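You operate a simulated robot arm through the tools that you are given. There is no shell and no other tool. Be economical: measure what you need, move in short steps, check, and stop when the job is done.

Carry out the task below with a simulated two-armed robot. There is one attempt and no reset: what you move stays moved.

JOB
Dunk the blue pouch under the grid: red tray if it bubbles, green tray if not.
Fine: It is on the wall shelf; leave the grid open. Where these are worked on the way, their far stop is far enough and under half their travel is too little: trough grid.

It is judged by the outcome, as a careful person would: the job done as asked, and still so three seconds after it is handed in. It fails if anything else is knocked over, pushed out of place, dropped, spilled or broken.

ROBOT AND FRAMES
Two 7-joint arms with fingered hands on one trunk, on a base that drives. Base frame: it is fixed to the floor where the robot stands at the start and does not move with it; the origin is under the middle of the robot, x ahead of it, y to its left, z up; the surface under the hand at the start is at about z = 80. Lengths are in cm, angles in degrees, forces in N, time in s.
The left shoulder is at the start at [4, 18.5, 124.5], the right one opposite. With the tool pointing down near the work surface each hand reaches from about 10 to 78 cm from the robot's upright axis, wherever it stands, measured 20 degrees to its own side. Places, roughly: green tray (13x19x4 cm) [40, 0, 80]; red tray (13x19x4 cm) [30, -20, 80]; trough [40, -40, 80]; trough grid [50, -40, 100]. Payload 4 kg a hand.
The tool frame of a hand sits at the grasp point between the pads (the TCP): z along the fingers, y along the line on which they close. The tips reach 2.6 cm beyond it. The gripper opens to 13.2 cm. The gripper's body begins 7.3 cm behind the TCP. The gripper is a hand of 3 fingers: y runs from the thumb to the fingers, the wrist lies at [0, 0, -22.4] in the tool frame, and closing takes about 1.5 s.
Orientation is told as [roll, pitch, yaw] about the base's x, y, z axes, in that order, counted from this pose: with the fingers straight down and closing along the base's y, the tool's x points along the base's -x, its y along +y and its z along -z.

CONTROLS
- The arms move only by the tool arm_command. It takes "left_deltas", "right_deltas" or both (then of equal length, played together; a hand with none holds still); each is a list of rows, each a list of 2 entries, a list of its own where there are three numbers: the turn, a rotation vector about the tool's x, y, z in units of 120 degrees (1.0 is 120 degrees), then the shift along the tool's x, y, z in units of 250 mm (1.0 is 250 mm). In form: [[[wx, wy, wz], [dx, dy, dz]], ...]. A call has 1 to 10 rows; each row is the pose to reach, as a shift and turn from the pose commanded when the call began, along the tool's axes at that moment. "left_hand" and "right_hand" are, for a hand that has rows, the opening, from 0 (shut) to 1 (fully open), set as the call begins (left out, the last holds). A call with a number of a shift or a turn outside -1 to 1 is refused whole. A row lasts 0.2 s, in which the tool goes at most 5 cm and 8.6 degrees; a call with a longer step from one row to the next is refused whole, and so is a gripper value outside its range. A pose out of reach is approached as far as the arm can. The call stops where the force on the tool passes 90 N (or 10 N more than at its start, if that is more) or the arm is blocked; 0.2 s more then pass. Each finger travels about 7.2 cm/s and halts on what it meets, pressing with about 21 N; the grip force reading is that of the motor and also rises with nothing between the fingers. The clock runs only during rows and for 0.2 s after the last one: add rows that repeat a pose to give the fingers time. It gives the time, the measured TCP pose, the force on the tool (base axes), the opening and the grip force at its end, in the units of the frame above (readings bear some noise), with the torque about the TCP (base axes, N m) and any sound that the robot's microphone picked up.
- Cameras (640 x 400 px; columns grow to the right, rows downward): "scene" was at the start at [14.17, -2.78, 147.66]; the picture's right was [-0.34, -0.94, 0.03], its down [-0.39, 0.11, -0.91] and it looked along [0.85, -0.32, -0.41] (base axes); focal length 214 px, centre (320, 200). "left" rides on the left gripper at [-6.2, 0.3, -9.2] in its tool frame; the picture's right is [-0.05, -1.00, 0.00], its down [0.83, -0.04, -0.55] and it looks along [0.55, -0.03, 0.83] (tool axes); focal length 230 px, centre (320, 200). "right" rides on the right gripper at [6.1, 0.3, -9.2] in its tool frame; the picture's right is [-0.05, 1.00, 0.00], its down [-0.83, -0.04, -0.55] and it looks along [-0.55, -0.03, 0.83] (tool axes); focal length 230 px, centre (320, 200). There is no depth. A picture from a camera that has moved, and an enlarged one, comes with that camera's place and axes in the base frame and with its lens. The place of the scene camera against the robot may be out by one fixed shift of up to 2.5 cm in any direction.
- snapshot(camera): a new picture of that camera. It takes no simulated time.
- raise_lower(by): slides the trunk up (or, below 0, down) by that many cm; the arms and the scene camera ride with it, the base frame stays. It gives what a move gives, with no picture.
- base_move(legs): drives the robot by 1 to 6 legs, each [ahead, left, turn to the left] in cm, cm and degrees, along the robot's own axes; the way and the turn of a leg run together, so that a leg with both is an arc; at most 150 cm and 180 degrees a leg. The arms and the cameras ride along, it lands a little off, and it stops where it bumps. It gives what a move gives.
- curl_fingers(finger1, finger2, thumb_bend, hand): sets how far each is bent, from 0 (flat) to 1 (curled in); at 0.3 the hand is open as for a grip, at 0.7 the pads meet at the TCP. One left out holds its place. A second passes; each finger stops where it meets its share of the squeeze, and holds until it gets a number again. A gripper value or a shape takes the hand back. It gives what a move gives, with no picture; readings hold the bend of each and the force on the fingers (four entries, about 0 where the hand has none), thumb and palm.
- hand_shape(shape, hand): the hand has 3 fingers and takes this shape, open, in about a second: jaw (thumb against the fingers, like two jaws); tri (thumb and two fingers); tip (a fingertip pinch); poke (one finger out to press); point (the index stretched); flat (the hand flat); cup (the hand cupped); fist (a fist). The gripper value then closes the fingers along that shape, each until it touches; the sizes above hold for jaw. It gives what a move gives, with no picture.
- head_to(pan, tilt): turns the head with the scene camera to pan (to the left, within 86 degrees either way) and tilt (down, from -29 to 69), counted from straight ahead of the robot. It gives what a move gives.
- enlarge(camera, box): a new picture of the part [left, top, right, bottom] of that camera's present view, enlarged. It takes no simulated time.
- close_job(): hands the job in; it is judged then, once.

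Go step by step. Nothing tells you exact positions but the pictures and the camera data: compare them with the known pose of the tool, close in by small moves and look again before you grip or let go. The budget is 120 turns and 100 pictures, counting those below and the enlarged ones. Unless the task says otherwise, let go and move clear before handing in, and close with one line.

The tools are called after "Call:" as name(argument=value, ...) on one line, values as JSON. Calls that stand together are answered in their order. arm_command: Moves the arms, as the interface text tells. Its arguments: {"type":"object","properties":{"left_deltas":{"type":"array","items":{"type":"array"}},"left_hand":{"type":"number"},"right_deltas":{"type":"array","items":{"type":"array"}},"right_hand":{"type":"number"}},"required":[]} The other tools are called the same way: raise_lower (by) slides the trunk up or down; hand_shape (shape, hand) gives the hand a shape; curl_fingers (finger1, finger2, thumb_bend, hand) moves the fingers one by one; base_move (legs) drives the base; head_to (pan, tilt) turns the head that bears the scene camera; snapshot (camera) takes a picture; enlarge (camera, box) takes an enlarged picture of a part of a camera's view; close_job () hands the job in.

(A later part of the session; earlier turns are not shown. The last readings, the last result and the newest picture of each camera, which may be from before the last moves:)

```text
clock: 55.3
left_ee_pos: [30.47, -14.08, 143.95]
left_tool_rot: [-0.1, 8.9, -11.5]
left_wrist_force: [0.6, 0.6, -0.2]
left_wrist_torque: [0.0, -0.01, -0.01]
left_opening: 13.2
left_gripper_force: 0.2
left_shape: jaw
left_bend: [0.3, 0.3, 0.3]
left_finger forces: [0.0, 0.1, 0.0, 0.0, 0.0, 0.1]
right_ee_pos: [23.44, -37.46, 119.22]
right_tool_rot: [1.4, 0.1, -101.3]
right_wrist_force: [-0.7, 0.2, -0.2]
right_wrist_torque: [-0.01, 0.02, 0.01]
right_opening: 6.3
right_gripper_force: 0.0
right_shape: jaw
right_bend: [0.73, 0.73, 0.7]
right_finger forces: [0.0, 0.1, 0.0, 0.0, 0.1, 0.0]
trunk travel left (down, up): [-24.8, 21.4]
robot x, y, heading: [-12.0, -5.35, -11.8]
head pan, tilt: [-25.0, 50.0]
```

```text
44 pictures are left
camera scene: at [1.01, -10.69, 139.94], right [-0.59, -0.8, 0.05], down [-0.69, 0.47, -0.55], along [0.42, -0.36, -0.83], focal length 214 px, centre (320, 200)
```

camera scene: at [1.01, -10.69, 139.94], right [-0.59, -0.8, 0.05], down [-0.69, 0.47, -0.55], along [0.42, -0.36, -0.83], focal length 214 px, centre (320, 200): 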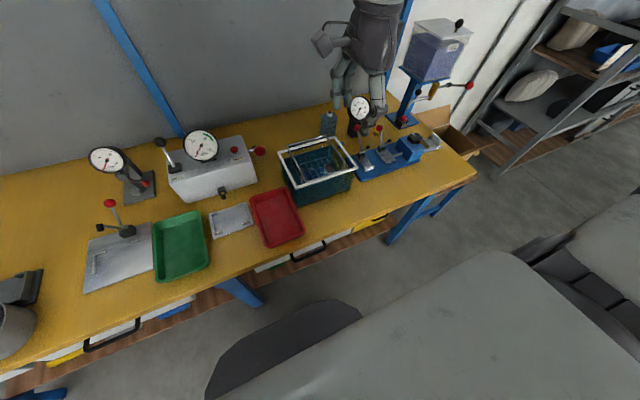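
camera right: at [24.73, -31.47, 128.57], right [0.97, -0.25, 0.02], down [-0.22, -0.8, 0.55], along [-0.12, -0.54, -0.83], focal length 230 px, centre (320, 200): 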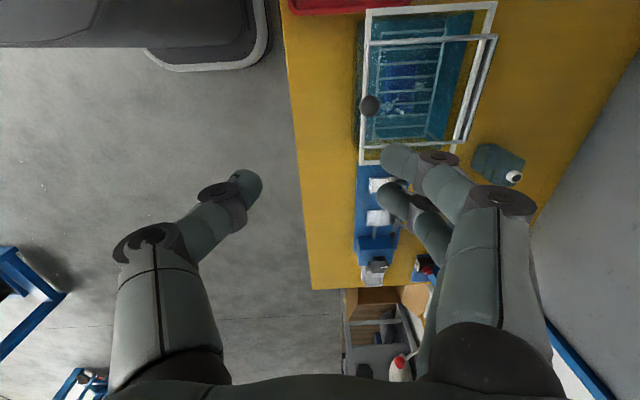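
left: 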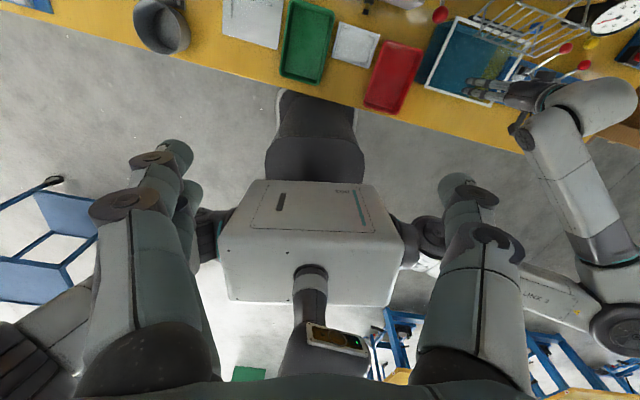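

The grid has now gone over and down on its own, with the pouch under the cage. I look closely for bubbles.

Call:
enlarge(camera="right", box=[340, 0, 520, 170])

Call:
enlarge(camera="scene", box=[265, 125, 365, 210])

```text
2.35 times, centred on (430, 85) of right
camera zoom: at [24.73, -31.47, 128.57], right [0.97, -0.25, 0.02], down [-0.22, -0.8, 0.55], along [-0.12, -0.54, -0.83], focal length 541 px, centre (61, 471)
```

zoom: 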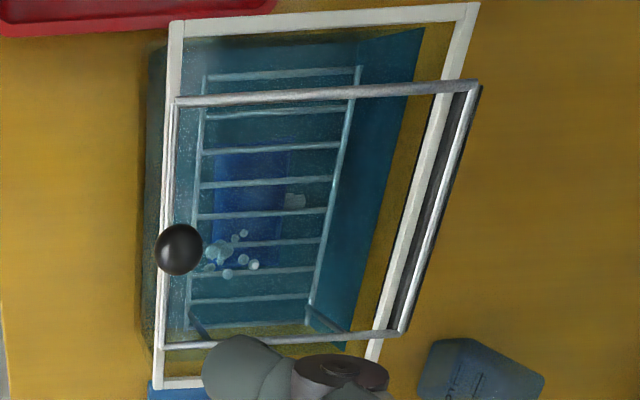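

```text
4.71 times, centred on (315, 168) of scene
camera zoom: at [1.01, -10.69, 139.94], right [-0.59, -0.8, 0.05], down [-0.69, 0.47, -0.55], along [0.42, -0.36, -0.83], focal length 1009 px, centre (344, 353)
```

zoom: 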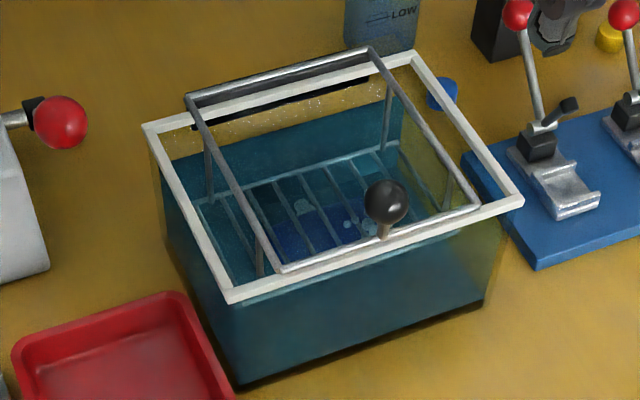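

Clear streams of bubbles rise from the blue pouch under the closed grid, so it looks like the red tray. Next: drive forward again, turn the hand to close sideways, to grip the black knob and reopen the grid; then I recheck the bubbles.

Call:
base_move(legs=[[9, 0, 0]])

Call:
arm_command(right_deltas=[[[0, 0, -0.07], [0, 0, 0]], [[0, 0, -0.14], [0, 0, 0]], [[0, 0, -0.21], [0, 0, 0]], [[0, 0, -0.28], [0, 0, 0]], [[0, 0, -0.35], [0, 0, 0]], [[0, 0, -0.42], [0, 0, 0]], [[0, 0, -0.49], [0, 0, 0]], [[0, 0, -0.56], [0, 0, 0]], [[0, 0, -0.63], [0, 0, 0]], [[0, 0, -0.7], [0, 0, 0]]])

Call:
arm_command(right_deltas=[[[0, 0.012, -0.05], [0, 0, 0]], [[0, 0.012, -0.05], [0, 0, 0]]])

Call:
snapshot(camera="right")

Call:
enlarge(camera="scene", box=[250, 100, 410, 240])

```text
clock: 56.4
left_ee_pos: [38.67, -15.82, 144.1]
left_tool_rot: [-0.3, 8.6, -11.5]
left_wrist_force: [-0.6, -1.3, 0.2]
left_wrist_torque: [0.02, 0.0, 0.01]
left_opening: 13.17
left_gripper_force: 0.0
left_shape: jaw
left_bend: [0.3, 0.3, 0.3]
left_finger forces: [0.0, 0.0, 0.0, 0.0, 0.0, 0.1]
right_ee_pos: [31.8, -39.22, 119.55]
right_tool_rot: [1.6, 0.0, -101.3]
right_wrist_force: [-0.3, -0.7, 0.0]
right_wrist_torque: [0.01, 0.01, 0.01]
right_opening: 6.29
right_gripper_force: 0.1
right_shape: jaw
right_bend: [0.73, 0.73, 0.7]
right_finger forces: [0.0, 0.0, 0.1, 0.0, 0.0, 0.1]
trunk travel left (down, up): [-24.8, 21.4]
robot x, y, heading: [-3.01, -7.13, -12.0]
head pan, tilt: [-25.0, 50.0]
```

```text
clock: 58.6
left_ee_pos: [38.68, -15.75, 144.16]
left_tool_rot: [-0.2, 8.7, -11.4]
left_wrist_force: [-1.0, -0.1, 0.2]
left_wrist_torque: [0.04, -0.01, -0.01]
left_opening: 13.2
left_gripper_force: 0.1
left_shape: jaw
left_bend: [0.3, 0.3, 0.3]
left_finger forces: [0.1, 0.0, 0.1, 0.0, 0.1, 0.0]
right_ee_pos: [31.72, -39.11, 119.47]
right_tool_rot: [0.3, -1.6, -17.3]
right_wrist_force: [0.0, 0.0, 0.1]
right_wrist_torque: [0.0, 0.01, 0.0]
right_opening: 6.3
right_gripper_force: 0.0
right_shape: jaw
right_bend: [0.73, 0.73, 0.7]
right_finger forces: [0.0, 0.0, 0.0, 0.1, 0.0, 0.1]
trunk travel left (down, up): [-24.8, 21.4]
robot x, y, heading: [-3.33, -7.24, -11.8]
head pan, tilt: [-25.0, 50.0]
```

```text
clock: 59.2
left_ee_pos: [38.69, -15.82, 144.04]
left_tool_rot: [-0.2, 8.7, -11.4]
left_wrist_force: [1.0, -0.4, -0.3]
left_wrist_torque: [-0.01, -0.01, 0.04]
left_opening: 13.2
left_gripper_force: 0.1
left_shape: jaw
left_bend: [0.3, 0.3, 0.3]
left_finger forces: [0.0, 0.0, 0.1, 0.0, 0.1, 0.0]
right_ee_pos: [31.76, -39.18, 119.51]
right_tool_rot: [0.1, -0.2, -11.3]
right_wrist_force: [0.1, -0.3, -0.1]
right_wrist_torque: [-0.01, -0.02, -0.01]
right_opening: 6.34
right_gripper_force: 0.0
right_shape: jaw
right_bend: [0.73, 0.73, 0.7]
right_finger forces: [0.1, 0.0, 0.0, 0.1, 0.1, 0.0]
trunk travel left (down, up): [-24.8, 21.4]
robot x, y, heading: [-3.24, -7.02, -11.6]
head pan, tilt: [-25.0, 50.0]
```

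```text
41 pictures are left
camera right: at [25.8, -37.58, 128.75], right [0.25, 0.97, 0.0], down [0.8, -0.21, 0.56], along [0.54, -0.13, -0.83], focal length 230 px, centre (320, 200)
```

right: 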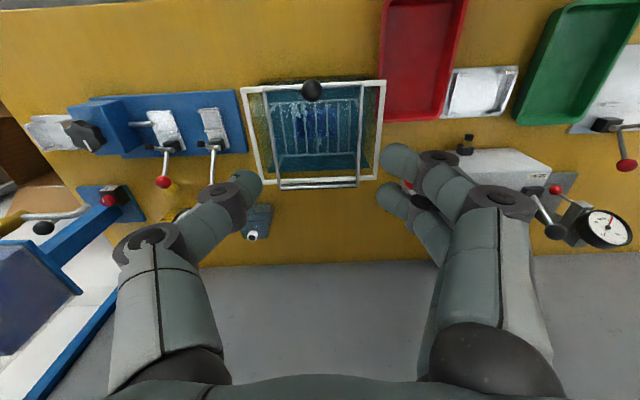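

```text
2.86 times, centred on (330, 170) of scene
camera zoom: at [9.26, -12.4, 140.03], right [-0.59, -0.8, 0.05], down [-0.68, 0.47, -0.56], along [0.42, -0.36, -0.83], focal length 613 px, centre (291, 286)
```

zoom: 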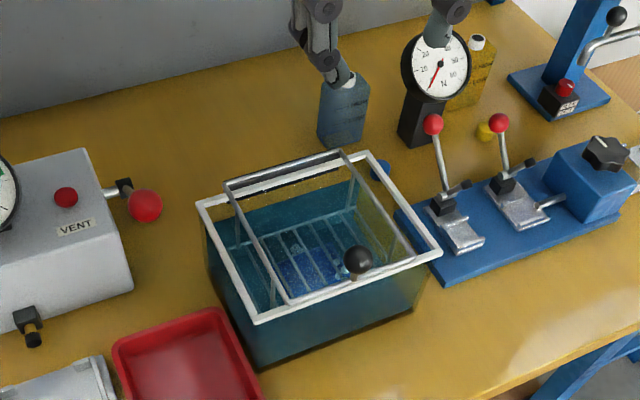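

Call:
enlarge(camera="right", box=[240, 70, 390, 200])

```text
3.08 times, centred on (315, 135) of right
camera zoom: at [25.8, -37.58, 128.75], right [0.25, 0.97, 0.0], down [0.8, -0.21, 0.56], along [0.54, -0.13, -0.83], focal length 708 px, centre (335, 400)
```

zoom: 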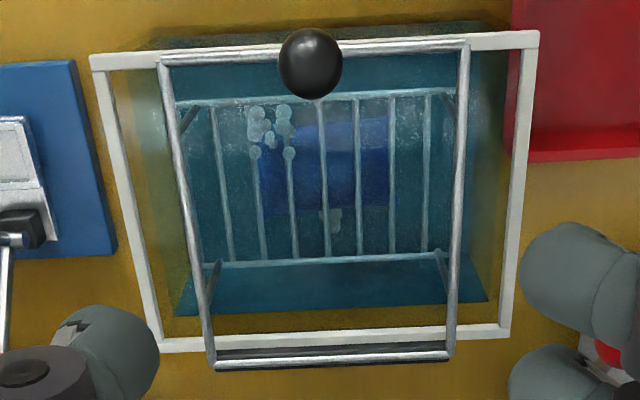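

Bubbles still stream from the pouch's corner, so red tray it is. The knob is at about [30.2, -39.4, 97.5]; I lower the hand over it, stopping above for a check.

Call:
arm_command(right_deltas=[[[0, 0, 0], [0.02, -0.008, 0.17]], [[0, 0, 0], [0.04, -0.016, 0.34]], [[0, 0, 0], [0.06, -0.024, 0.5]], [[0, 0, 0], [0.06, -0.024, 0.6]], [[0, 0, 0], [0.06, -0.024, 0.6]]])

Call:
snapshot(camera="right")

```text
clock: 60.4
left_ee_pos: [38.72, -15.66, 144.16]
left_tool_rot: [-0.2, 8.7, -11.5]
left_wrist_force: [0.9, 0.2, -0.9]
left_wrist_torque: [0.01, -0.01, 0.0]
left_opening: 13.2
left_gripper_force: 0.1
left_shape: jaw
left_bend: [0.3, 0.3, 0.3]
left_finger forces: [0.1, 0.0, 0.0, 0.1, 0.1, 0.1]
right_ee_pos: [29.95, -39.48, 104.54]
right_tool_rot: [0.2, -0.2, -11.3]
right_wrist_force: [0.4, 0.3, 0.7]
right_wrist_torque: [0.0, 0.0, 0.02]
right_opening: 6.29
right_gripper_force: 0.0
right_shape: jaw
right_bend: [0.73, 0.73, 0.7]
right_finger forces: [0.0, 0.0, 0.1, 0.0, 0.1, 0.0]
trunk travel left (down, up): [-24.8, 21.4]
robot x, y, heading: [-3.15, -6.95, -11.8]
head pan, tilt: [-25.0, 50.0]
```

```text
38 pictures are left
camera right: at [24.01, -37.86, 113.78], right [0.25, 0.97, 0.0], down [0.8, -0.21, 0.56], along [0.54, -0.14, -0.83], focal length 230 px, centre (320, 200)
```

right: 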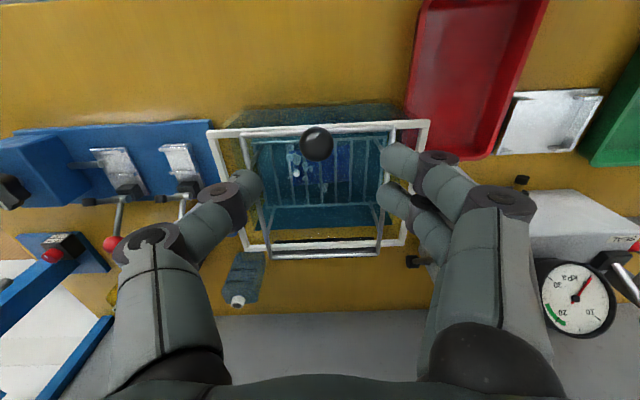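

Knob is dead centre below the TCP. Lowering 6.2 cm and closing on it.

Call:
arm_command(right_deltas=[[[0, 0, 0], [0, 0, 0.1]], [[0, 0, 0], [0, 0, 0.18]], [[0, 0, 0], [0, 0, 0.25]], [[0, 0, 0], [0, 0, 0.25]]])

Call:
arm_command(right_deltas=[[[0, 0, 0], [0, 0, 0]], [[0, 0, 0], [0, 0, 0]], [[0, 0, 0], [0, 0, 0]], [[0, 0, 0], [0, 0, 0]], [[0, 0, 0], [0, 0, 0]]], right_hand=0.0)

Call:
snapshot(camera="right")

```text
clock: 61.4
left_ee_pos: [38.58, -15.8, 144.21]
left_tool_rot: [-0.2, 8.7, -11.5]
left_wrist_force: [0.8, -0.6, -0.8]
left_wrist_torque: [0.04, 0.01, -0.01]
left_opening: 13.16
left_gripper_force: 0.1
left_shape: jaw
left_bend: [0.3, 0.3, 0.3]
left_finger forces: [0.0, 0.0, 0.0, 0.1, 0.1, 0.0]
right_ee_pos: [30.08, -39.68, 98.16]
right_tool_rot: [0.2, -0.1, -11.5]
right_wrist_force: [-0.1, -0.6, 0.7]
right_wrist_torque: [0.01, -0.01, 0.0]
right_opening: 6.29
right_gripper_force: 0.0
right_shape: jaw
right_bend: [0.73, 0.73, 0.7]
right_finger forces: [0.0, 0.0, 0.0, 0.1, 0.0, 0.0]
trunk travel left (down, up): [-24.8, 21.4]
robot x, y, heading: [-2.88, -7.26, -11.6]
head pan, tilt: [-25.0, 50.0]
```

```text
clock: 62.6
left_ee_pos: [38.59, -15.73, 144.13]
left_tool_rot: [-0.2, 8.7, -11.5]
left_wrist_force: [0.7, 0.0, 0.7]
left_wrist_torque: [0.02, 0.0, -0.02]
left_opening: 13.19
left_gripper_force: 0.0
left_shape: jaw
left_bend: [0.3, 0.3, 0.3]
left_finger forces: [0.0, 0.0, 0.1, 0.0, 0.0, 0.0]
right_ee_pos: [30.09, -39.67, 98.29]
right_tool_rot: [0.3, -0.3, -11.3]
right_wrist_force: [-1.0, -0.1, -0.2]
right_wrist_torque: [0.02, 0.03, 0.04]
right_opening: 1.73
right_gripper_force: 21.1
right_shape: jaw
right_bend: [0.71, 0.72, 0.7]
right_finger forces: [7.9, 9.3, 0.1, 0.0, 17.7, 0.0]
trunk travel left (down, up): [-24.8, 21.4]
robot x, y, heading: [-3.09, -7.21, -11.5]
head pan, tilt: [-25.0, 50.0]
```

```text
37 pictures are left
camera right: at [24.14, -38.01, 107.52], right [0.25, 0.97, 0.0], down [0.8, -0.21, 0.56], along [0.54, -0.14, -0.83], focal length 230 px, centre (320, 200)
```

right: 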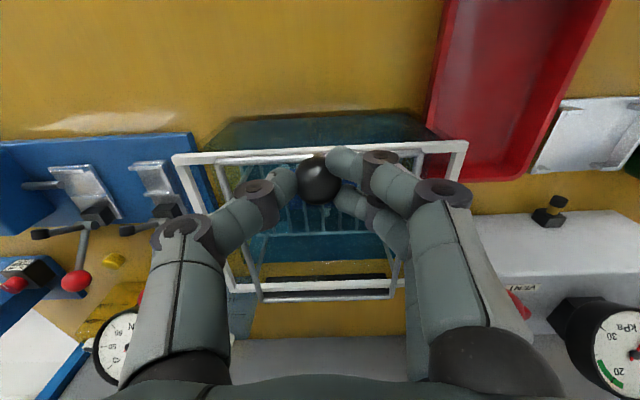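

Knob gripped (fingers 7.9/9.3 N, thumb 17.7 N). Lifting it along its arc about the rear hinge, first 60°.

Call:
arm_command(right_deltas=[[[0, 0, 0], [-0.024, 0, -0.066]], [[0, 0, 0], [-0.054, 0, -0.129]], [[0, 0, 0], [-0.091, 0, -0.188]], [[0, 0, 0], [-0.134, 0, -0.243]], [[0, 0, 0], [-0.182, 0, -0.294]], [[0, 0, 0], [-0.235, 0, -0.339]], [[0, 0, 0], [-0.293, 0, -0.378]], [[0, 0, 0], [-0.354, 0, -0.411]], [[0, 0, 0], [-0.419, 0, -0.437]], [[0, 0, 0], [-0.486, 0, -0.457]]])

Call:
snapshot(camera="right")

Call:
enlarge(camera="scene", box=[250, 60, 410, 220])

```text
clock: 64.8
left_ee_pos: [38.12, -15.57, 144.37]
left_tool_rot: [-0.3, 8.4, -11.5]
left_wrist_force: [0.2, 0.0, -0.4]
left_wrist_torque: [-0.01, -0.01, -0.04]
left_opening: 13.19
left_gripper_force: 0.2
left_shape: jaw
left_bend: [0.3, 0.3, 0.3]
left_finger forces: [0.0, 0.1, 0.1, 0.0, 0.0, 0.0]
right_ee_pos: [41.77, -41.64, 110.28]
right_tool_rot: [0.2, -0.8, -11.4]
right_wrist_force: [-17.9, -0.6, 44.0]
right_wrist_torque: [-0.03, 0.75, 0.0]
right_opening: 2.07
right_gripper_force: 20.5
right_shape: jaw
right_bend: [0.76, 0.75, 0.71]
right_finger forces: [32.3, 0.5, 0.0, 0.1, 26.0, 0.1]
trunk travel left (down, up): [-24.8, 21.4]
robot x, y, heading: [-3.41, -7.27, -11.9]
head pan, tilt: [-25.0, 50.0]
```

```text
36 pictures are left
camera right: at [35.68, -40.07, 119.54], right [0.25, 0.97, 0.0], down [0.8, -0.21, 0.57], along [0.55, -0.14, -0.82], focal length 230 px, centre (320, 200)
```

right: 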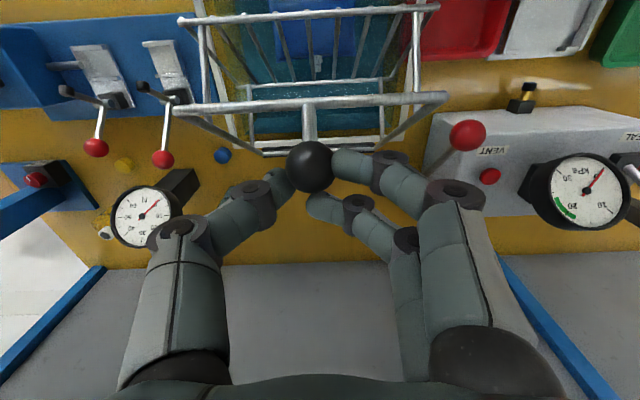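

```text
2.50 times, centred on (330, 140) of scene
camera zoom: at [8.67, -12.11, 140.11], right [-0.59, -0.8, 0.05], down [-0.68, 0.47, -0.56], along [0.43, -0.37, -0.83], focal length 536 px, centre (295, 350)
```

zoom: 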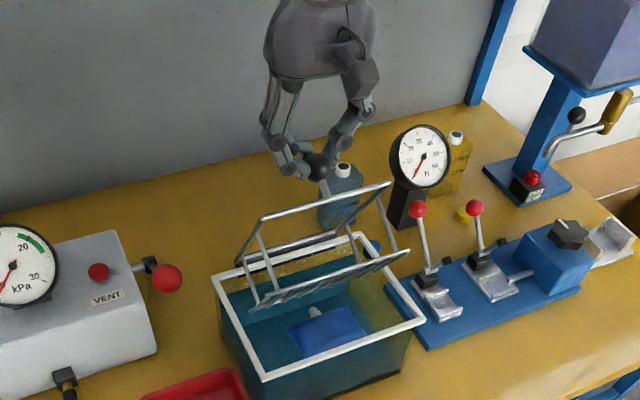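

The grid is up about 57°, but my arc was slightly low (44 N upward), and the knob has slipped a little in the grip. I continue with a corrected, higher arc in smaller portion.

Call:
arm_command(right_deltas=[[[0, 0, 0], [-0.02, 0, -0.04]], [[0, 0, 0], [-0.04, 0, -0.046]], [[0, 0, 0], [-0.074, 0, -0.052]], [[0, 0, 0], [-0.108, 0, -0.058]], [[0, 0, 0], [-0.142, 0, -0.062]], [[0, 0, 0], [-0.176, 0, -0.062]], [[0, 0, 0], [-0.21, 0, -0.06]], [[0, 0, 0], [-0.244, 0, -0.06]], [[0, 0, 0], [-0.278, 0, -0.056]], [[0, 0, 0], [-0.312, 0, -0.052]]])

Call:
snapshot(camera="right")

Call:
enlarge(camera="scene", box=[250, 60, 410, 220])

```text
clock: 67.0
left_ee_pos: [38.59, -15.67, 144.28]
left_tool_rot: [-0.2, 8.7, -11.5]
left_wrist_force: [-0.2, -0.2, 0.0]
left_wrist_torque: [0.01, -0.02, 0.04]
left_opening: 13.19
left_gripper_force: 0.0
left_shape: jaw
left_bend: [0.3, 0.3, 0.3]
left_finger forces: [0.0, 0.0, 0.0, 0.1, 0.0, 0.1]
right_ee_pos: [49.82, -43.47, 111.04]
right_tool_rot: [0.2, -0.1, -11.3]
right_wrist_force: [0.6, -0.2, 16.7]
right_wrist_torque: [0.19, 0.24, -0.06]
right_opening: 1.75
right_gripper_force: 20.8
right_shape: jaw
right_bend: [0.73, 0.75, 0.7]
right_finger forces: [19.0, 0.1, 0.0, 0.0, 17.7, 0.0]
trunk travel left (down, up): [-24.8, 21.4]
robot x, y, heading: [-3.12, -7.09, -11.6]
head pan, tilt: [-25.0, 50.0]
```

```text
34 pictures are left
camera right: at [43.8, -41.87, 120.25], right [0.25, 0.97, 0.0], down [0.8, -0.21, 0.56], along [0.54, -0.14, -0.83], focal length 230 px, centre (320, 200)
```

right: 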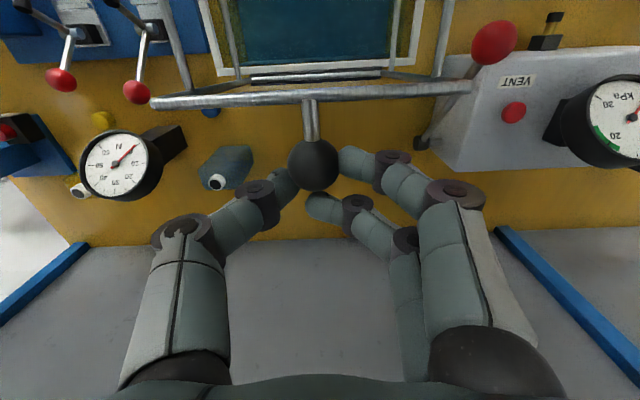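

```text
2.50 times, centred on (330, 140) of scene
camera zoom: at [9.18, -12.29, 140.04], right [-0.59, -0.8, 0.05], down [-0.68, 0.47, -0.56], along [0.42, -0.37, -0.83], focal length 536 px, centre (295, 350)
```

zoom: 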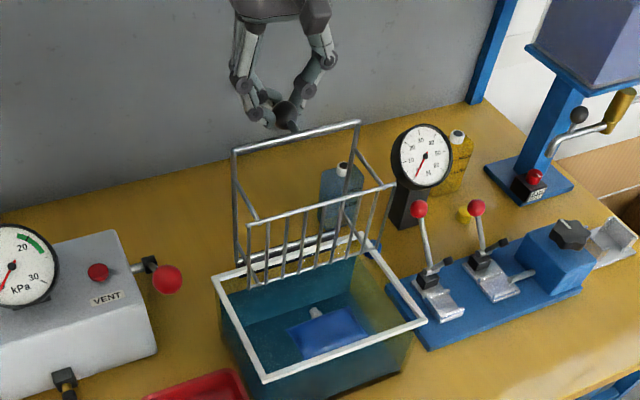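

The grid is past upright by my count of ~85° of turn. Continuing the arc over to ~112°.

Call:
arm_command(right_deltas=[[[0, 0, 0], [-0.034, 0, -0.006]], [[0, 0, 0], [-0.068, 0, 0.004]], [[0, 0, 0], [-0.1, 0, 0.014]], [[0, 0, 0], [-0.132, 0, 0.026]], [[0, 0, 0], [-0.162, 0, 0.04]], [[0, 0, 0], [-0.192, 0, 0.054]], [[0, 0, 0], [-0.222, 0, 0.07]], [[0, 0, 0], [-0.252, 0, 0.086]], [[0, 0, 0], [-0.284, 0, 0.106]], [[0, 0, 0], [-0.284, 0, 0.106]]])

Call:
snapshot(camera="right")

Call:
enlarge(camera="scene", box=[250, 60, 410, 220])

```text
clock: 69.2
left_ee_pos: [38.59, -15.92, 144.2]
left_tool_rot: [0.0, 8.7, -11.6]
left_wrist_force: [0.5, 0.2, 0.2]
left_wrist_torque: [0.01, -0.02, -0.05]
left_opening: 13.19
left_gripper_force: 0.1
left_shape: jaw
left_bend: [0.3, 0.3, 0.3]
left_finger forces: [0.1, 0.1, 0.1, 0.0, 0.0, 0.0]
right_ee_pos: [56.59, -44.81, 108.41]
right_tool_rot: [0.3, -0.3, -11.5]
right_wrist_force: [1.0, -2.7, -0.5]
right_wrist_torque: [0.09, 0.06, 0.0]
right_opening: 1.51
right_gripper_force: 21.1
right_shape: jaw
right_bend: [0.72, 0.75, 0.7]
right_finger forces: [13.8, 0.0, 0.1, 0.1, 15.9, 0.0]
trunk travel left (down, up): [-24.8, 21.4]
robot x, y, heading: [-3.15, -7.36, -11.3]
head pan, tilt: [-25.0, 50.0]
```

```text
32 pictures are left
camera right: at [50.74, -43.29, 117.65], right [0.25, 0.97, 0.0], down [0.8, -0.21, 0.56], along [0.54, -0.14, -0.83], focal length 230 px, centre (320, 200)
```

right: 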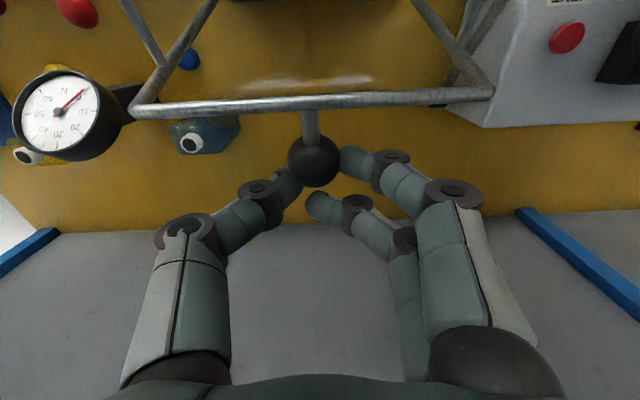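

```text
2.50 times, centred on (330, 140) of scene
camera zoom: at [9.26, -12.44, 140.03], right [-0.59, -0.8, 0.05], down [-0.68, 0.47, -0.56], along [0.42, -0.36, -0.83], focal length 536 px, centre (295, 350)
```

zoom: 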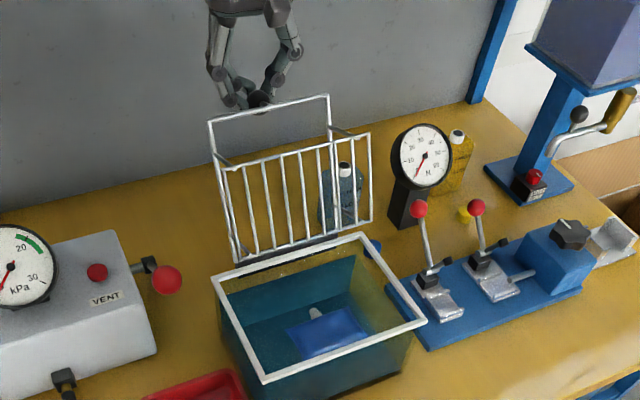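

Forces are near zero at the balance point. A little further to bring it to rest on its open stop.

Call:
arm_command(right_deltas=[[[0, 0, 0], [-0.02, 0, 0.014]], [[0, 0, 0], [-0.042, 0, 0.032]], [[0, 0, 0], [-0.064, 0, 0.052]], [[0, 0, 0], [-0.088, 0, 0.076]], [[0, 0, 0], [-0.088, 0, 0.076]]])

```text
clock: 70.4
left_ee_pos: [38.64, -15.76, 144.06]
left_tool_rot: [-0.1, 8.7, -11.4]
left_wrist_force: [-0.6, 0.5, -0.6]
left_wrist_torque: [0.02, -0.04, -0.02]
left_opening: 13.21
left_gripper_force: 0.0
left_shape: jaw
left_bend: [0.3, 0.3, 0.3]
left_finger forces: [0.1, 0.0, 0.0, 0.1, 0.0, 0.1]
right_ee_pos: [58.97, -45.19, 106.46]
right_tool_rot: [0.1, -0.5, -11.4]
right_wrist_force: [3.3, -3.1, 6.3]
right_wrist_torque: [-0.01, 0.04, 0.01]
right_opening: 1.46
right_gripper_force: 20.4
right_shape: jaw
right_bend: [0.72, 0.75, 0.72]
right_finger forces: [10.5, 0.1, 0.1, 0.0, 12.8, 0.0]
trunk travel left (down, up): [-24.8, 21.4]
robot x, y, heading: [-3.1, -7.07, -11.7]
head pan, tilt: [-25.0, 50.0]
```

Grid is essentially at its open stop. Release the knob and check before lifting clear.

Call:
arm_command(right_deltas=[[[0, 0, 0], [0, 0, 0]], [[0, 0, 0], [0, 0, 0]], [[0, 0, 0], [0, 0, 0]], [[0, 0, 0], [0, 0, 0]]], right_hand=0.6)

Call:
snapshot(camera="right")

```text
clock: 71.4
left_ee_pos: [38.67, -15.67, 144.11]
left_tool_rot: [-0.2, 8.7, -11.5]
left_wrist_force: [1.1, 0.1, -0.3]
left_wrist_torque: [-0.01, 0.03, -0.01]
left_opening: 13.21
left_gripper_force: 0.0
left_shape: jaw
left_bend: [0.3, 0.3, 0.3]
left_finger forces: [0.1, 0.1, 0.0, 0.0, 0.1, 0.1]
right_ee_pos: [58.86, -45.16, 106.63]
right_tool_rot: [0.2, -0.3, -11.3]
right_wrist_force: [-0.4, -0.4, 1.3]
right_wrist_torque: [-0.02, 0.04, 0.01]
right_opening: 7.86
right_gripper_force: 0.0
right_shape: jaw
right_bend: [0.71, 0.71, 0.71]
right_finger forces: [0.0, 0.0, 0.0, 0.0, 0.1, 0.1]
trunk travel left (down, up): [-24.8, 21.4]
robot x, y, heading: [-3.42, -7.21, -11.9]
head pan, tilt: [-25.0, 50.0]
```

```text
30 pictures are left
camera right: at [52.87, -43.6, 115.75], right [0.25, 0.97, 0.0], down [0.8, -0.21, 0.56], along [0.54, -0.13, -0.83], focal length 230 px, centre (320, 200)
```

right: 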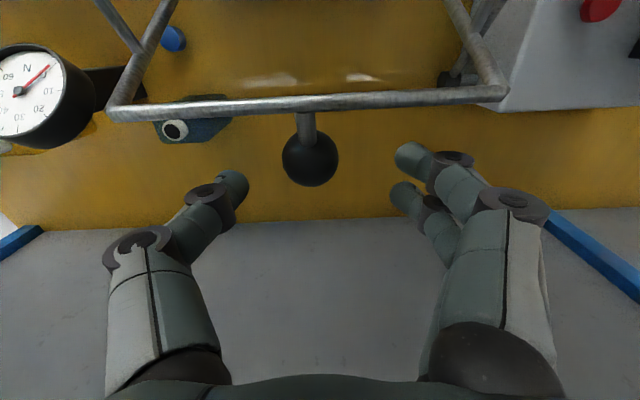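

Released cleanly. Lifting straight up, then back over the trough.

Call:
arm_command(right_deltas=[[[0, 0, 0], [0, 0, -0.1]], [[0, 0, 0], [0, 0, -0.28]], [[0, 0, 0], [0, 0, -0.46]], [[0, 0, 0], [0, 0, -0.6]], [[0, 0, 0], [0.17, 0, -0.6]], [[0, 0, 0], [0.36, 0, -0.6]], [[0, 0, 0], [0.55, 0, -0.6]], [[0, 0, 0], [0.74, 0, -0.6]], [[0, 0, 0], [0.84, 0, -0.6]], [[0, 0, 0], [0.84, 0, -0.6]]])

Call:
snapshot(camera="right")

Call:
enlarge(camera="scene", box=[250, 60, 410, 220])

```text
clock: 73.6
left_ee_pos: [38.89, -15.78, 144.13]
left_tool_rot: [-0.1, 8.7, -11.5]
left_wrist_force: [0.1, 0.1, 0.1]
left_wrist_torque: [0.0, 0.02, 0.0]
left_opening: 13.18
left_gripper_force: 0.0
left_shape: jaw
left_bend: [0.3, 0.3, 0.3]
left_finger forces: [0.0, 0.1, 0.1, 0.0, 0.0, 0.0]
right_ee_pos: [38.36, -41.21, 121.49]
right_tool_rot: [0.1, 0.0, -11.4]
right_wrist_force: [1.2, -0.4, 0.1]
right_wrist_torque: [0.03, 0.03, 0.05]
right_opening: 7.88
right_gripper_force: 0.1
right_shape: jaw
right_bend: [0.71, 0.71, 0.71]
right_finger forces: [0.1, 0.0, 0.1, 0.0, 0.0, 0.1]
right hand out of reach, approached as far as the arm can: row 2, 3, 4
trunk travel left (down, up): [-24.8, 21.4]
robot x, y, heading: [-2.93, -6.81, -11.6]
head pan, tilt: [-25.0, 50.0]
```

```text
29 pictures are left
camera right: at [32.47, -39.57, 130.74], right [0.25, 0.97, 0.0], down [0.8, -0.21, 0.56], along [0.54, -0.13, -0.83], focal length 230 px, centre (320, 200)
```

right: 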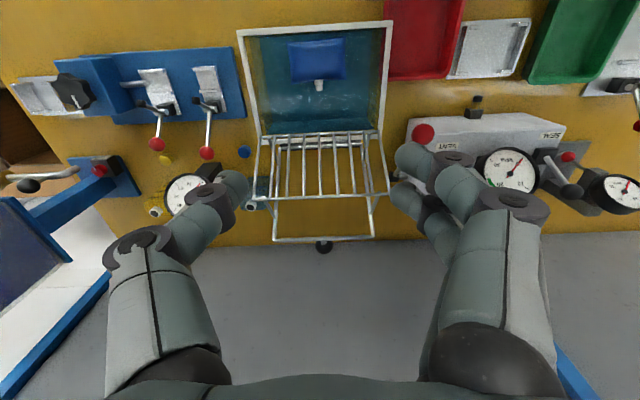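

```text
2.50 times, centred on (330, 140) of scene
camera zoom: at [9.36, -12.42, 140.01], right [-0.59, -0.8, 0.05], down [-0.68, 0.47, -0.56], along [0.42, -0.36, -0.83], focal length 536 px, centre (295, 350)
```

zoom: 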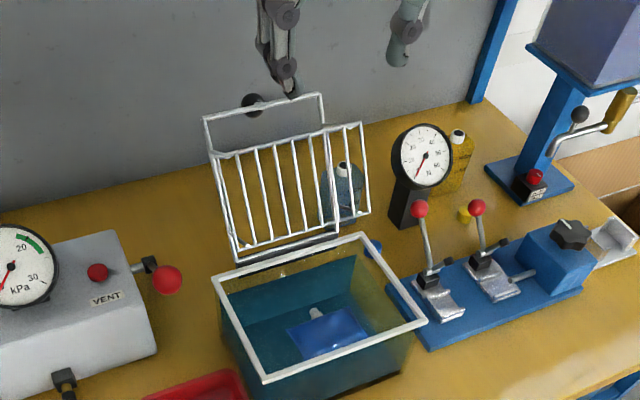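

The grid stands fully open by itself. The pouch floats near the trough's front at about n 41.5, l -32.5 (water level ≈87). I open the hand to ~11.5 cm and come down above it.

Call:
arm_command(right_deltas=[[[0, 0, 0], [0.04, 0.003, 0.17]], [[0, 0, 0], [0.08, 0.006, 0.34]], [[0, 0, 0], [0.12, 0.009, 0.51]], [[0, 0, 0], [0.156, 0.012, 0.68]], [[0, 0, 0], [0.156, 0.012, 0.84]], [[0, 0, 0], [0.156, 0.012, 0.92]], [[0, 0, 0], [0.156, 0.012, 0.92]]], right_hand=0.87)

Call:
snapshot(camera="right")

Call:
enlarge(camera="scene", box=[270, 100, 400, 230])

```text
clock: 75.2
left_ee_pos: [38.58, -15.82, 144.13]
left_tool_rot: [-0.2, 8.7, -11.6]
left_wrist_force: [0.1, 1.6, -0.4]
left_wrist_torque: [0.03, 0.03, -0.02]
left_opening: 13.18
left_gripper_force: 0.0
left_shape: jaw
left_bend: [0.3, 0.3, 0.3]
left_finger forces: [0.0, 0.0, 0.1, 0.0, 0.0, 0.1]
right_ee_pos: [34.36, -39.88, 98.38]
right_tool_rot: [0.2, -0.2, -11.3]
right_wrist_force: [-0.2, -0.2, -1.0]
right_wrist_torque: [0.03, 0.02, 0.0]
right_opening: 11.45
right_gripper_force: 0.0
right_shape: jaw
right_bend: [0.52, 0.52, 0.48]
right_finger forces: [0.2, 0.0, 0.0, 0.1, 0.0, 0.0]
trunk travel left (down, up): [-24.8, 21.4]
robot x, y, heading: [-3.35, -7.28, -11.6]
head pan, tilt: [-25.0, 50.0]
```

```text
27 pictures are left
camera right: at [28.36, -38.25, 107.66], right [0.25, 0.97, 0.0], down [0.8, -0.21, 0.56], along [0.54, -0.13, -0.83], focal length 230 px, centre (320, 200)
```

right: 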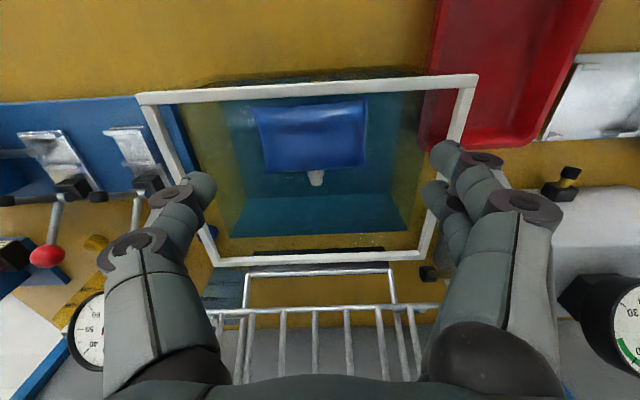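

```text
3.08 times, centred on (335, 165) of scene
camera zoom: at [9.23, -12.4, 140.03], right [-0.59, -0.8, 0.05], down [-0.68, 0.47, -0.56], along [0.42, -0.36, -0.83], focal length 660 px, centre (274, 308)
```

zoom: 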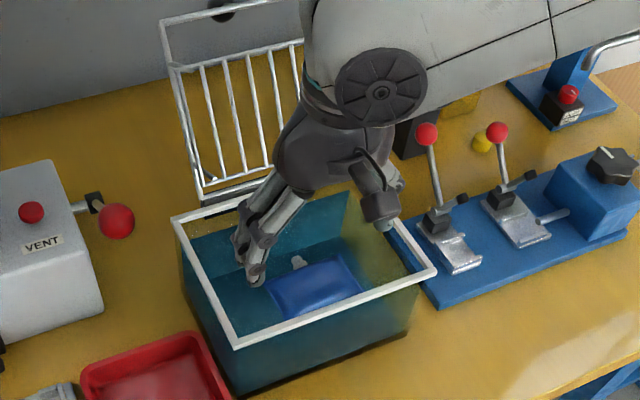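

Hand is centred over the pouch (offset <0.5 cm). Lowering with fingers beside its ends.

Call:
arm_command(right_deltas=[[[0, 0, 0], [-0.012, -0.012, 0.1]], [[0, 0, 0], [-0.012, -0.012, 0.2]], [[0, 0, 0], [-0.012, -0.012, 0.3]], [[0, 0, 0], [-0.012, -0.012, 0.392]], [[0, 0, 0], [-0.012, -0.012, 0.392]]])

Call:
snapshot(camera="right")

```text
clock: 76.4
left_ee_pos: [38.69, -15.87, 144.09]
left_tool_rot: [-0.2, 8.6, -11.5]
left_wrist_force: [0.3, -1.0, -0.2]
left_wrist_torque: [-0.01, -0.03, 0.0]
left_opening: 13.19
left_gripper_force: 0.0
left_shape: jaw
left_bend: [0.3, 0.3, 0.3]
left_finger forces: [0.1, 0.0, 0.0, 0.0, 0.1, 0.0]
right_ee_pos: [34.63, -40.19, 88.62]
right_tool_rot: [0.2, -0.2, -11.4]
right_wrist_force: [-0.2, 0.3, 0.7]
right_wrist_torque: [0.04, -0.02, 0.01]
right_opening: 11.46
right_gripper_force: 0.1
right_shape: jaw
right_bend: [0.52, 0.52, 0.48]
right_finger forces: [0.1, 0.0, 0.0, 0.1, 0.0, 0.0]
trunk travel left (down, up): [-24.8, 21.4]
robot x, y, heading: [-3.61, -7.08, -11.6]
head pan, tilt: [-25.0, 50.0]
```

```text
25 pictures are left
camera right: at [28.71, -38.58, 97.93], right [0.25, 0.97, 0.0], down [0.8, -0.21, 0.56], along [0.54, -0.14, -0.83], focal length 230 px, centre (320, 200)
```

right: 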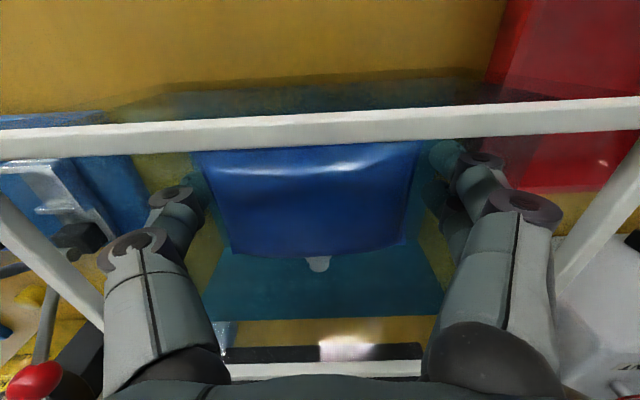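

The pouch sits right between the fingers at TCP level. Closing.

Call:
arm_command(right_deltas=[[[0, 0, 0], [0, 0, 0]], [[0, 0, 0], [0, 0, 0]], [[0, 0, 0], [0, 0, 0]], [[0, 0, 0], [0, 0, 0]], [[0, 0, 0], [0, 0, 0]], [[0, 0, 0], [0, 0, 0]]], right_hand=0.35)

Call:
snapshot(camera="right")

```text
clock: 77.8
left_ee_pos: [38.75, -15.68, 144.13]
left_tool_rot: [-0.2, 8.6, -11.5]
left_wrist_force: [0.0, -0.5, -0.1]
left_wrist_torque: [0.01, -0.01, 0.0]
left_opening: 13.2
left_gripper_force: 0.0
left_shape: jaw
left_bend: [0.3, 0.3, 0.3]
left_finger forces: [0.0, 0.0, 0.0, 0.1, 0.0, 0.1]
right_ee_pos: [34.63, -40.22, 88.68]
right_tool_rot: [0.3, -0.1, -11.3]
right_wrist_force: [0.1, -0.4, -0.5]
right_wrist_torque: [0.03, 0.01, 0.0]
right_opening: 7.92
right_gripper_force: 21.2
right_shape: jaw
right_bend: [0.72, 0.72, 0.72]
right_finger forces: [9.3, 9.4, 0.0, 0.1, 21.4, 0.0]
trunk travel left (down, up): [-24.8, 21.4]
robot x, y, heading: [-3.59, -6.9, -11.6]
head pan, tilt: [-25.0, 50.0]
```

```text
24 pictures are left
camera right: at [28.75, -38.59, 97.94], right [0.25, 0.97, 0.0], down [0.8, -0.21, 0.56], along [0.54, -0.14, -0.83], focal length 230 px, centre (320, 200)
```

right: 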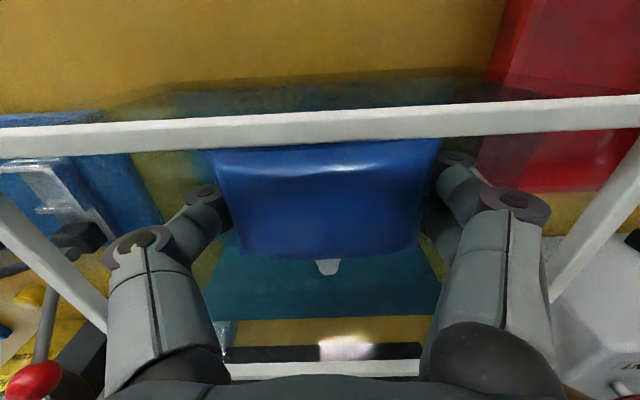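

Solid grip (9.3/9.4 vs 21.4 N). Lifting slowly out, easing slightly away from the front rim.

Call:
arm_command(right_deltas=[[[0, 0, 0], [-0.01, 0, -0.06]], [[0, 0, 0], [-0.02, 0, -0.12]], [[0, 0, 0], [-0.02, 0, -0.2]], [[0, 0, 0], [-0.02, 0, -0.3]], [[0, 0, 0], [-0.02, 0, -0.4]], [[0, 0, 0], [-0.02, 0, -0.5]], [[0, 0, 0], [-0.02, 0, -0.6]], [[0, 0, 0], [-0.02, 0, -0.68]], [[0, 0, 0], [-0.02, 0, -0.68]]])

Call:
snapshot(camera="right")

Call:
snapshot(camera="scene")

```text
clock: 79.8
left_ee_pos: [38.64, -15.69, 144.05]
left_tool_rot: [-0.1, 8.7, -11.4]
left_wrist_force: [-0.5, 0.2, -0.5]
left_wrist_torque: [0.01, 0.01, -0.01]
left_opening: 13.19
left_gripper_force: 0.0
left_shape: jaw
left_bend: [0.3, 0.3, 0.3]
left_finger forces: [0.0, 0.0, 0.0, 0.0, 0.0, 0.0]
right_ee_pos: [35.25, -40.29, 105.63]
right_tool_rot: [0.3, -0.1, -11.3]
right_wrist_force: [0.5, -0.4, 0.3]
right_wrist_torque: [0.02, 0.02, 0.01]
right_opening: 7.91
right_gripper_force: 21.3
right_shape: jaw
right_bend: [0.72, 0.72, 0.72]
right_finger forces: [9.5, 9.4, 0.1, 0.0, 21.3, 0.1]
trunk travel left (down, up): [-24.8, 21.4]
robot x, y, heading: [-3.28, -7.36, -11.7]
head pan, tilt: [-25.0, 50.0]
```

```text
23 pictures are left
camera right: at [29.32, -38.77, 114.83], right [0.25, 0.97, 0.0], down [0.8, -0.21, 0.56], along [0.54, -0.13, -0.83], focal length 230 px, centre (320, 200)
```

right: 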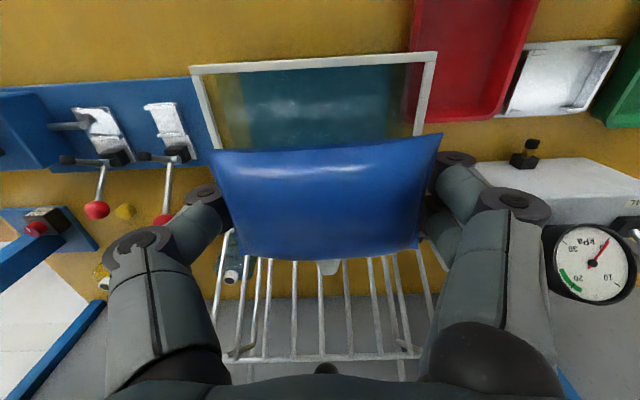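

```text
22 pictures are left
camera scene: at [9.29, -12.42, 140.02], right [-0.59, -0.8, 0.05], down [-0.68, 0.47, -0.56], along [0.42, -0.36, -0.83], focal length 214 px, centre (320, 200)
```

scene: 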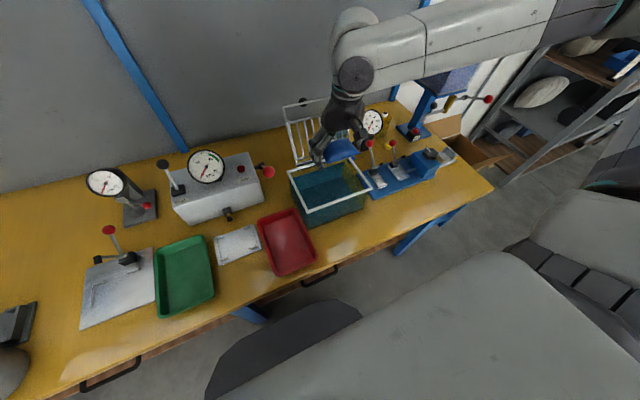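

The pouch is out and held flat. Red tray centre is about n 36, l -15.6 (x≈32, y≈-22.5). I carry it over there while turning the hand so the pouch lies along the tray's length.

Call:
arm_command(right_deltas=[[[0, 0, 0.07], [0.026, 0.068, 0.012]], [[0, 0, 0.14], [0.052, 0.135, 0.024]], [[0, 0, 0.21], [0.078, 0.203, 0.036]], [[0, 0, 0.28], [0.104, 0.27, 0.048]], [[0, 0, 0.35], [0.13, 0.338, 0.06]], [[0, 0, 0.42], [0.156, 0.406, 0.072]], [[0, 0, 0.49], [0.182, 0.473, 0.084]], [[0, 0, 0.56], [0.208, 0.541, 0.096]], [[0, 0, 0.63], [0.234, 0.608, 0.108]], [[0, 0, 0.7], [0.26, 0.676, 0.12]]])

Call:
arm_command(right_deltas=[[[0, 0, 0.05], [0, 0, 0]], [[0, 0, 0.05], [0, 0, 0]]])

Call:
snapshot(camera="right")

Call:
snapshot(camera="scene")

```text
clock: 82.0
left_ee_pos: [38.81, -15.73, 144.08]
left_tool_rot: [-0.1, 8.8, -11.5]
left_wrist_force: [-0.2, 0.8, 0.7]
left_wrist_torque: [0.02, 0.01, 0.0]
left_opening: 13.19
left_gripper_force: 0.1
left_shape: jaw
left_bend: [0.3, 0.3, 0.3]
left_finger forces: [0.0, 0.1, 0.0, 0.1, 0.0, 0.0]
right_ee_pos: [32.33, -22.62, 102.44]
right_tool_rot: [0.2, 0.2, -95.4]
right_wrist_force: [0.2, 0.0, 0.3]
right_wrist_torque: [0.0, -0.02, -0.01]
right_opening: 7.91
right_gripper_force: 20.8
right_shape: jaw
right_bend: [0.72, 0.72, 0.72]
right_finger forces: [9.2, 9.4, 0.0, 0.0, 21.3, 0.0]
trunk travel left (down, up): [-24.8, 21.4]
robot x, y, heading: [-3.21, -7.32, -11.8]
head pan, tilt: [-25.0, 50.0]
```

```text
clock: 82.6
left_ee_pos: [38.78, -15.75, 144.15]
left_tool_rot: [-0.1, 8.7, -11.5]
left_wrist_force: [0.8, 0.1, 0.2]
left_wrist_torque: [-0.02, -0.01, 0.02]
left_opening: 13.16
left_gripper_force: 0.2
left_shape: jaw
left_bend: [0.3, 0.3, 0.3]
left_finger forces: [0.1, 0.0, 0.1, 0.1, 0.0, 0.0]
right_ee_pos: [32.3, -22.57, 102.46]
right_tool_rot: [0.0, 0.1, -101.3]
right_wrist_force: [0.6, 0.2, 0.0]
right_wrist_torque: [0.01, -0.01, -0.02]
right_opening: 7.91
right_gripper_force: 20.9
right_shape: jaw
right_bend: [0.72, 0.72, 0.72]
right_finger forces: [9.3, 9.3, 0.0, 0.0, 21.2, 0.1]
trunk travel left (down, up): [-24.8, 21.4]
robot x, y, heading: [-3.25, -7.2, -11.9]
head pan, tilt: [-25.0, 50.0]
```

```text
21 pictures are left
camera right: at [33.84, -16.59, 111.84], right [0.97, -0.25, 0.0], down [-0.21, -0.81, 0.55], along [-0.14, -0.54, -0.83], focal length 230 px, centre (320, 200)
```

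right: 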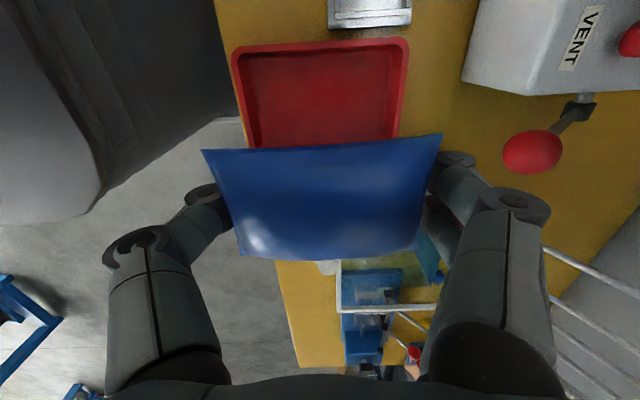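

```text
20 pictures are left
camera scene: at [9.3, -12.4, 140.02], right [-0.59, -0.8, 0.05], down [-0.68, 0.47, -0.56], along [0.42, -0.36, -0.83], focal length 214 px, centre (320, 200)
```

scene: 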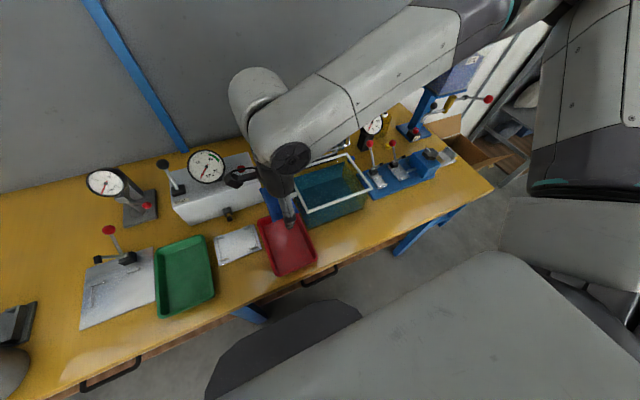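

The hand is exactly over the tray's middle (tray spans n 27.6–45.2, l -22 to -9). Lowering in stages.

Call:
arm_command(right_deltas=[[[0, 0, 0], [0, 0, 0.12]], [[0, 0, 0], [0, 0, 0.24]], [[0, 0, 0], [0, 0, 0.36]], [[0, 0, 0], [0, 0, 0.48]], [[0, 0, 0], [0, 0, 0.56]], [[0, 0, 0], [0, 0, 0.56]]])

Call:
snapshot(camera="right")

Call:
enlarge(camera="scene", box=[220, 100, 400, 300])

```text
clock: 84.0
left_ee_pos: [38.74, -15.78, 144.22]
left_tool_rot: [-0.2, 8.7, -11.5]
left_wrist_force: [-0.7, -0.5, -0.6]
left_wrist_torque: [0.01, 0.03, 0.01]
left_opening: 13.17
left_gripper_force: 0.1
left_shape: jaw
left_bend: [0.3, 0.3, 0.3]
left_finger forces: [0.0, 0.0, 0.0, 0.0, 0.0, 0.0]
right_ee_pos: [32.34, -22.92, 88.75]
right_tool_rot: [0.2, 0.3, -101.4]
right_wrist_force: [-0.4, -0.7, -0.2]
right_wrist_torque: [0.01, 0.0, 0.02]
right_opening: 7.89
right_gripper_force: 21.3
right_shape: jaw
right_bend: [0.72, 0.72, 0.72]
right_finger forces: [9.2, 9.5, 0.1, 0.0, 21.4, 0.0]
trunk travel left (down, up): [-24.8, 21.4]
robot x, y, heading: [-3.02, -6.92, -11.7]
head pan, tilt: [-25.0, 50.0]
```

```text
19 pictures are left
camera right: at [33.94, -16.81, 97.95], right [0.97, -0.25, 0.0], down [-0.21, -0.81, 0.55], along [-0.13, -0.53, -0.83], focal length 230 px, centre (320, 200)
```

right: 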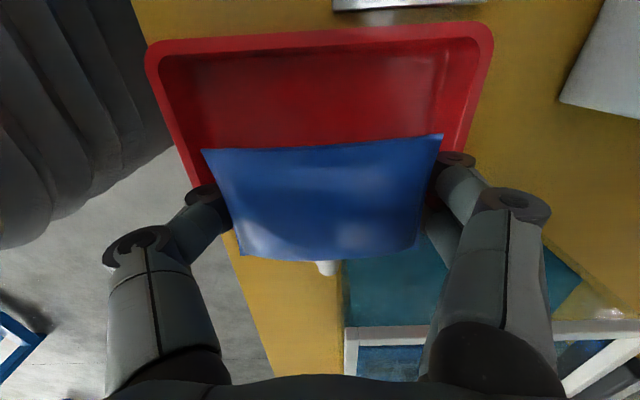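

```text
2.00 times, centred on (310, 200) of scene
camera zoom: at [9.25, -12.38, 140.03], right [-0.59, -0.8, 0.05], down [-0.68, 0.47, -0.56], along [0.42, -0.36, -0.83], focal length 429 px, centre (340, 200)
```

zoom: 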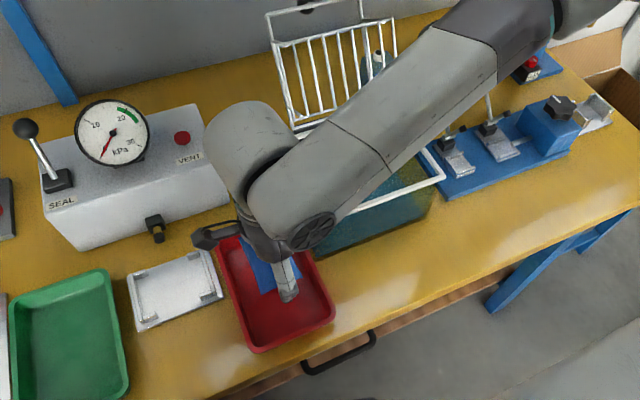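

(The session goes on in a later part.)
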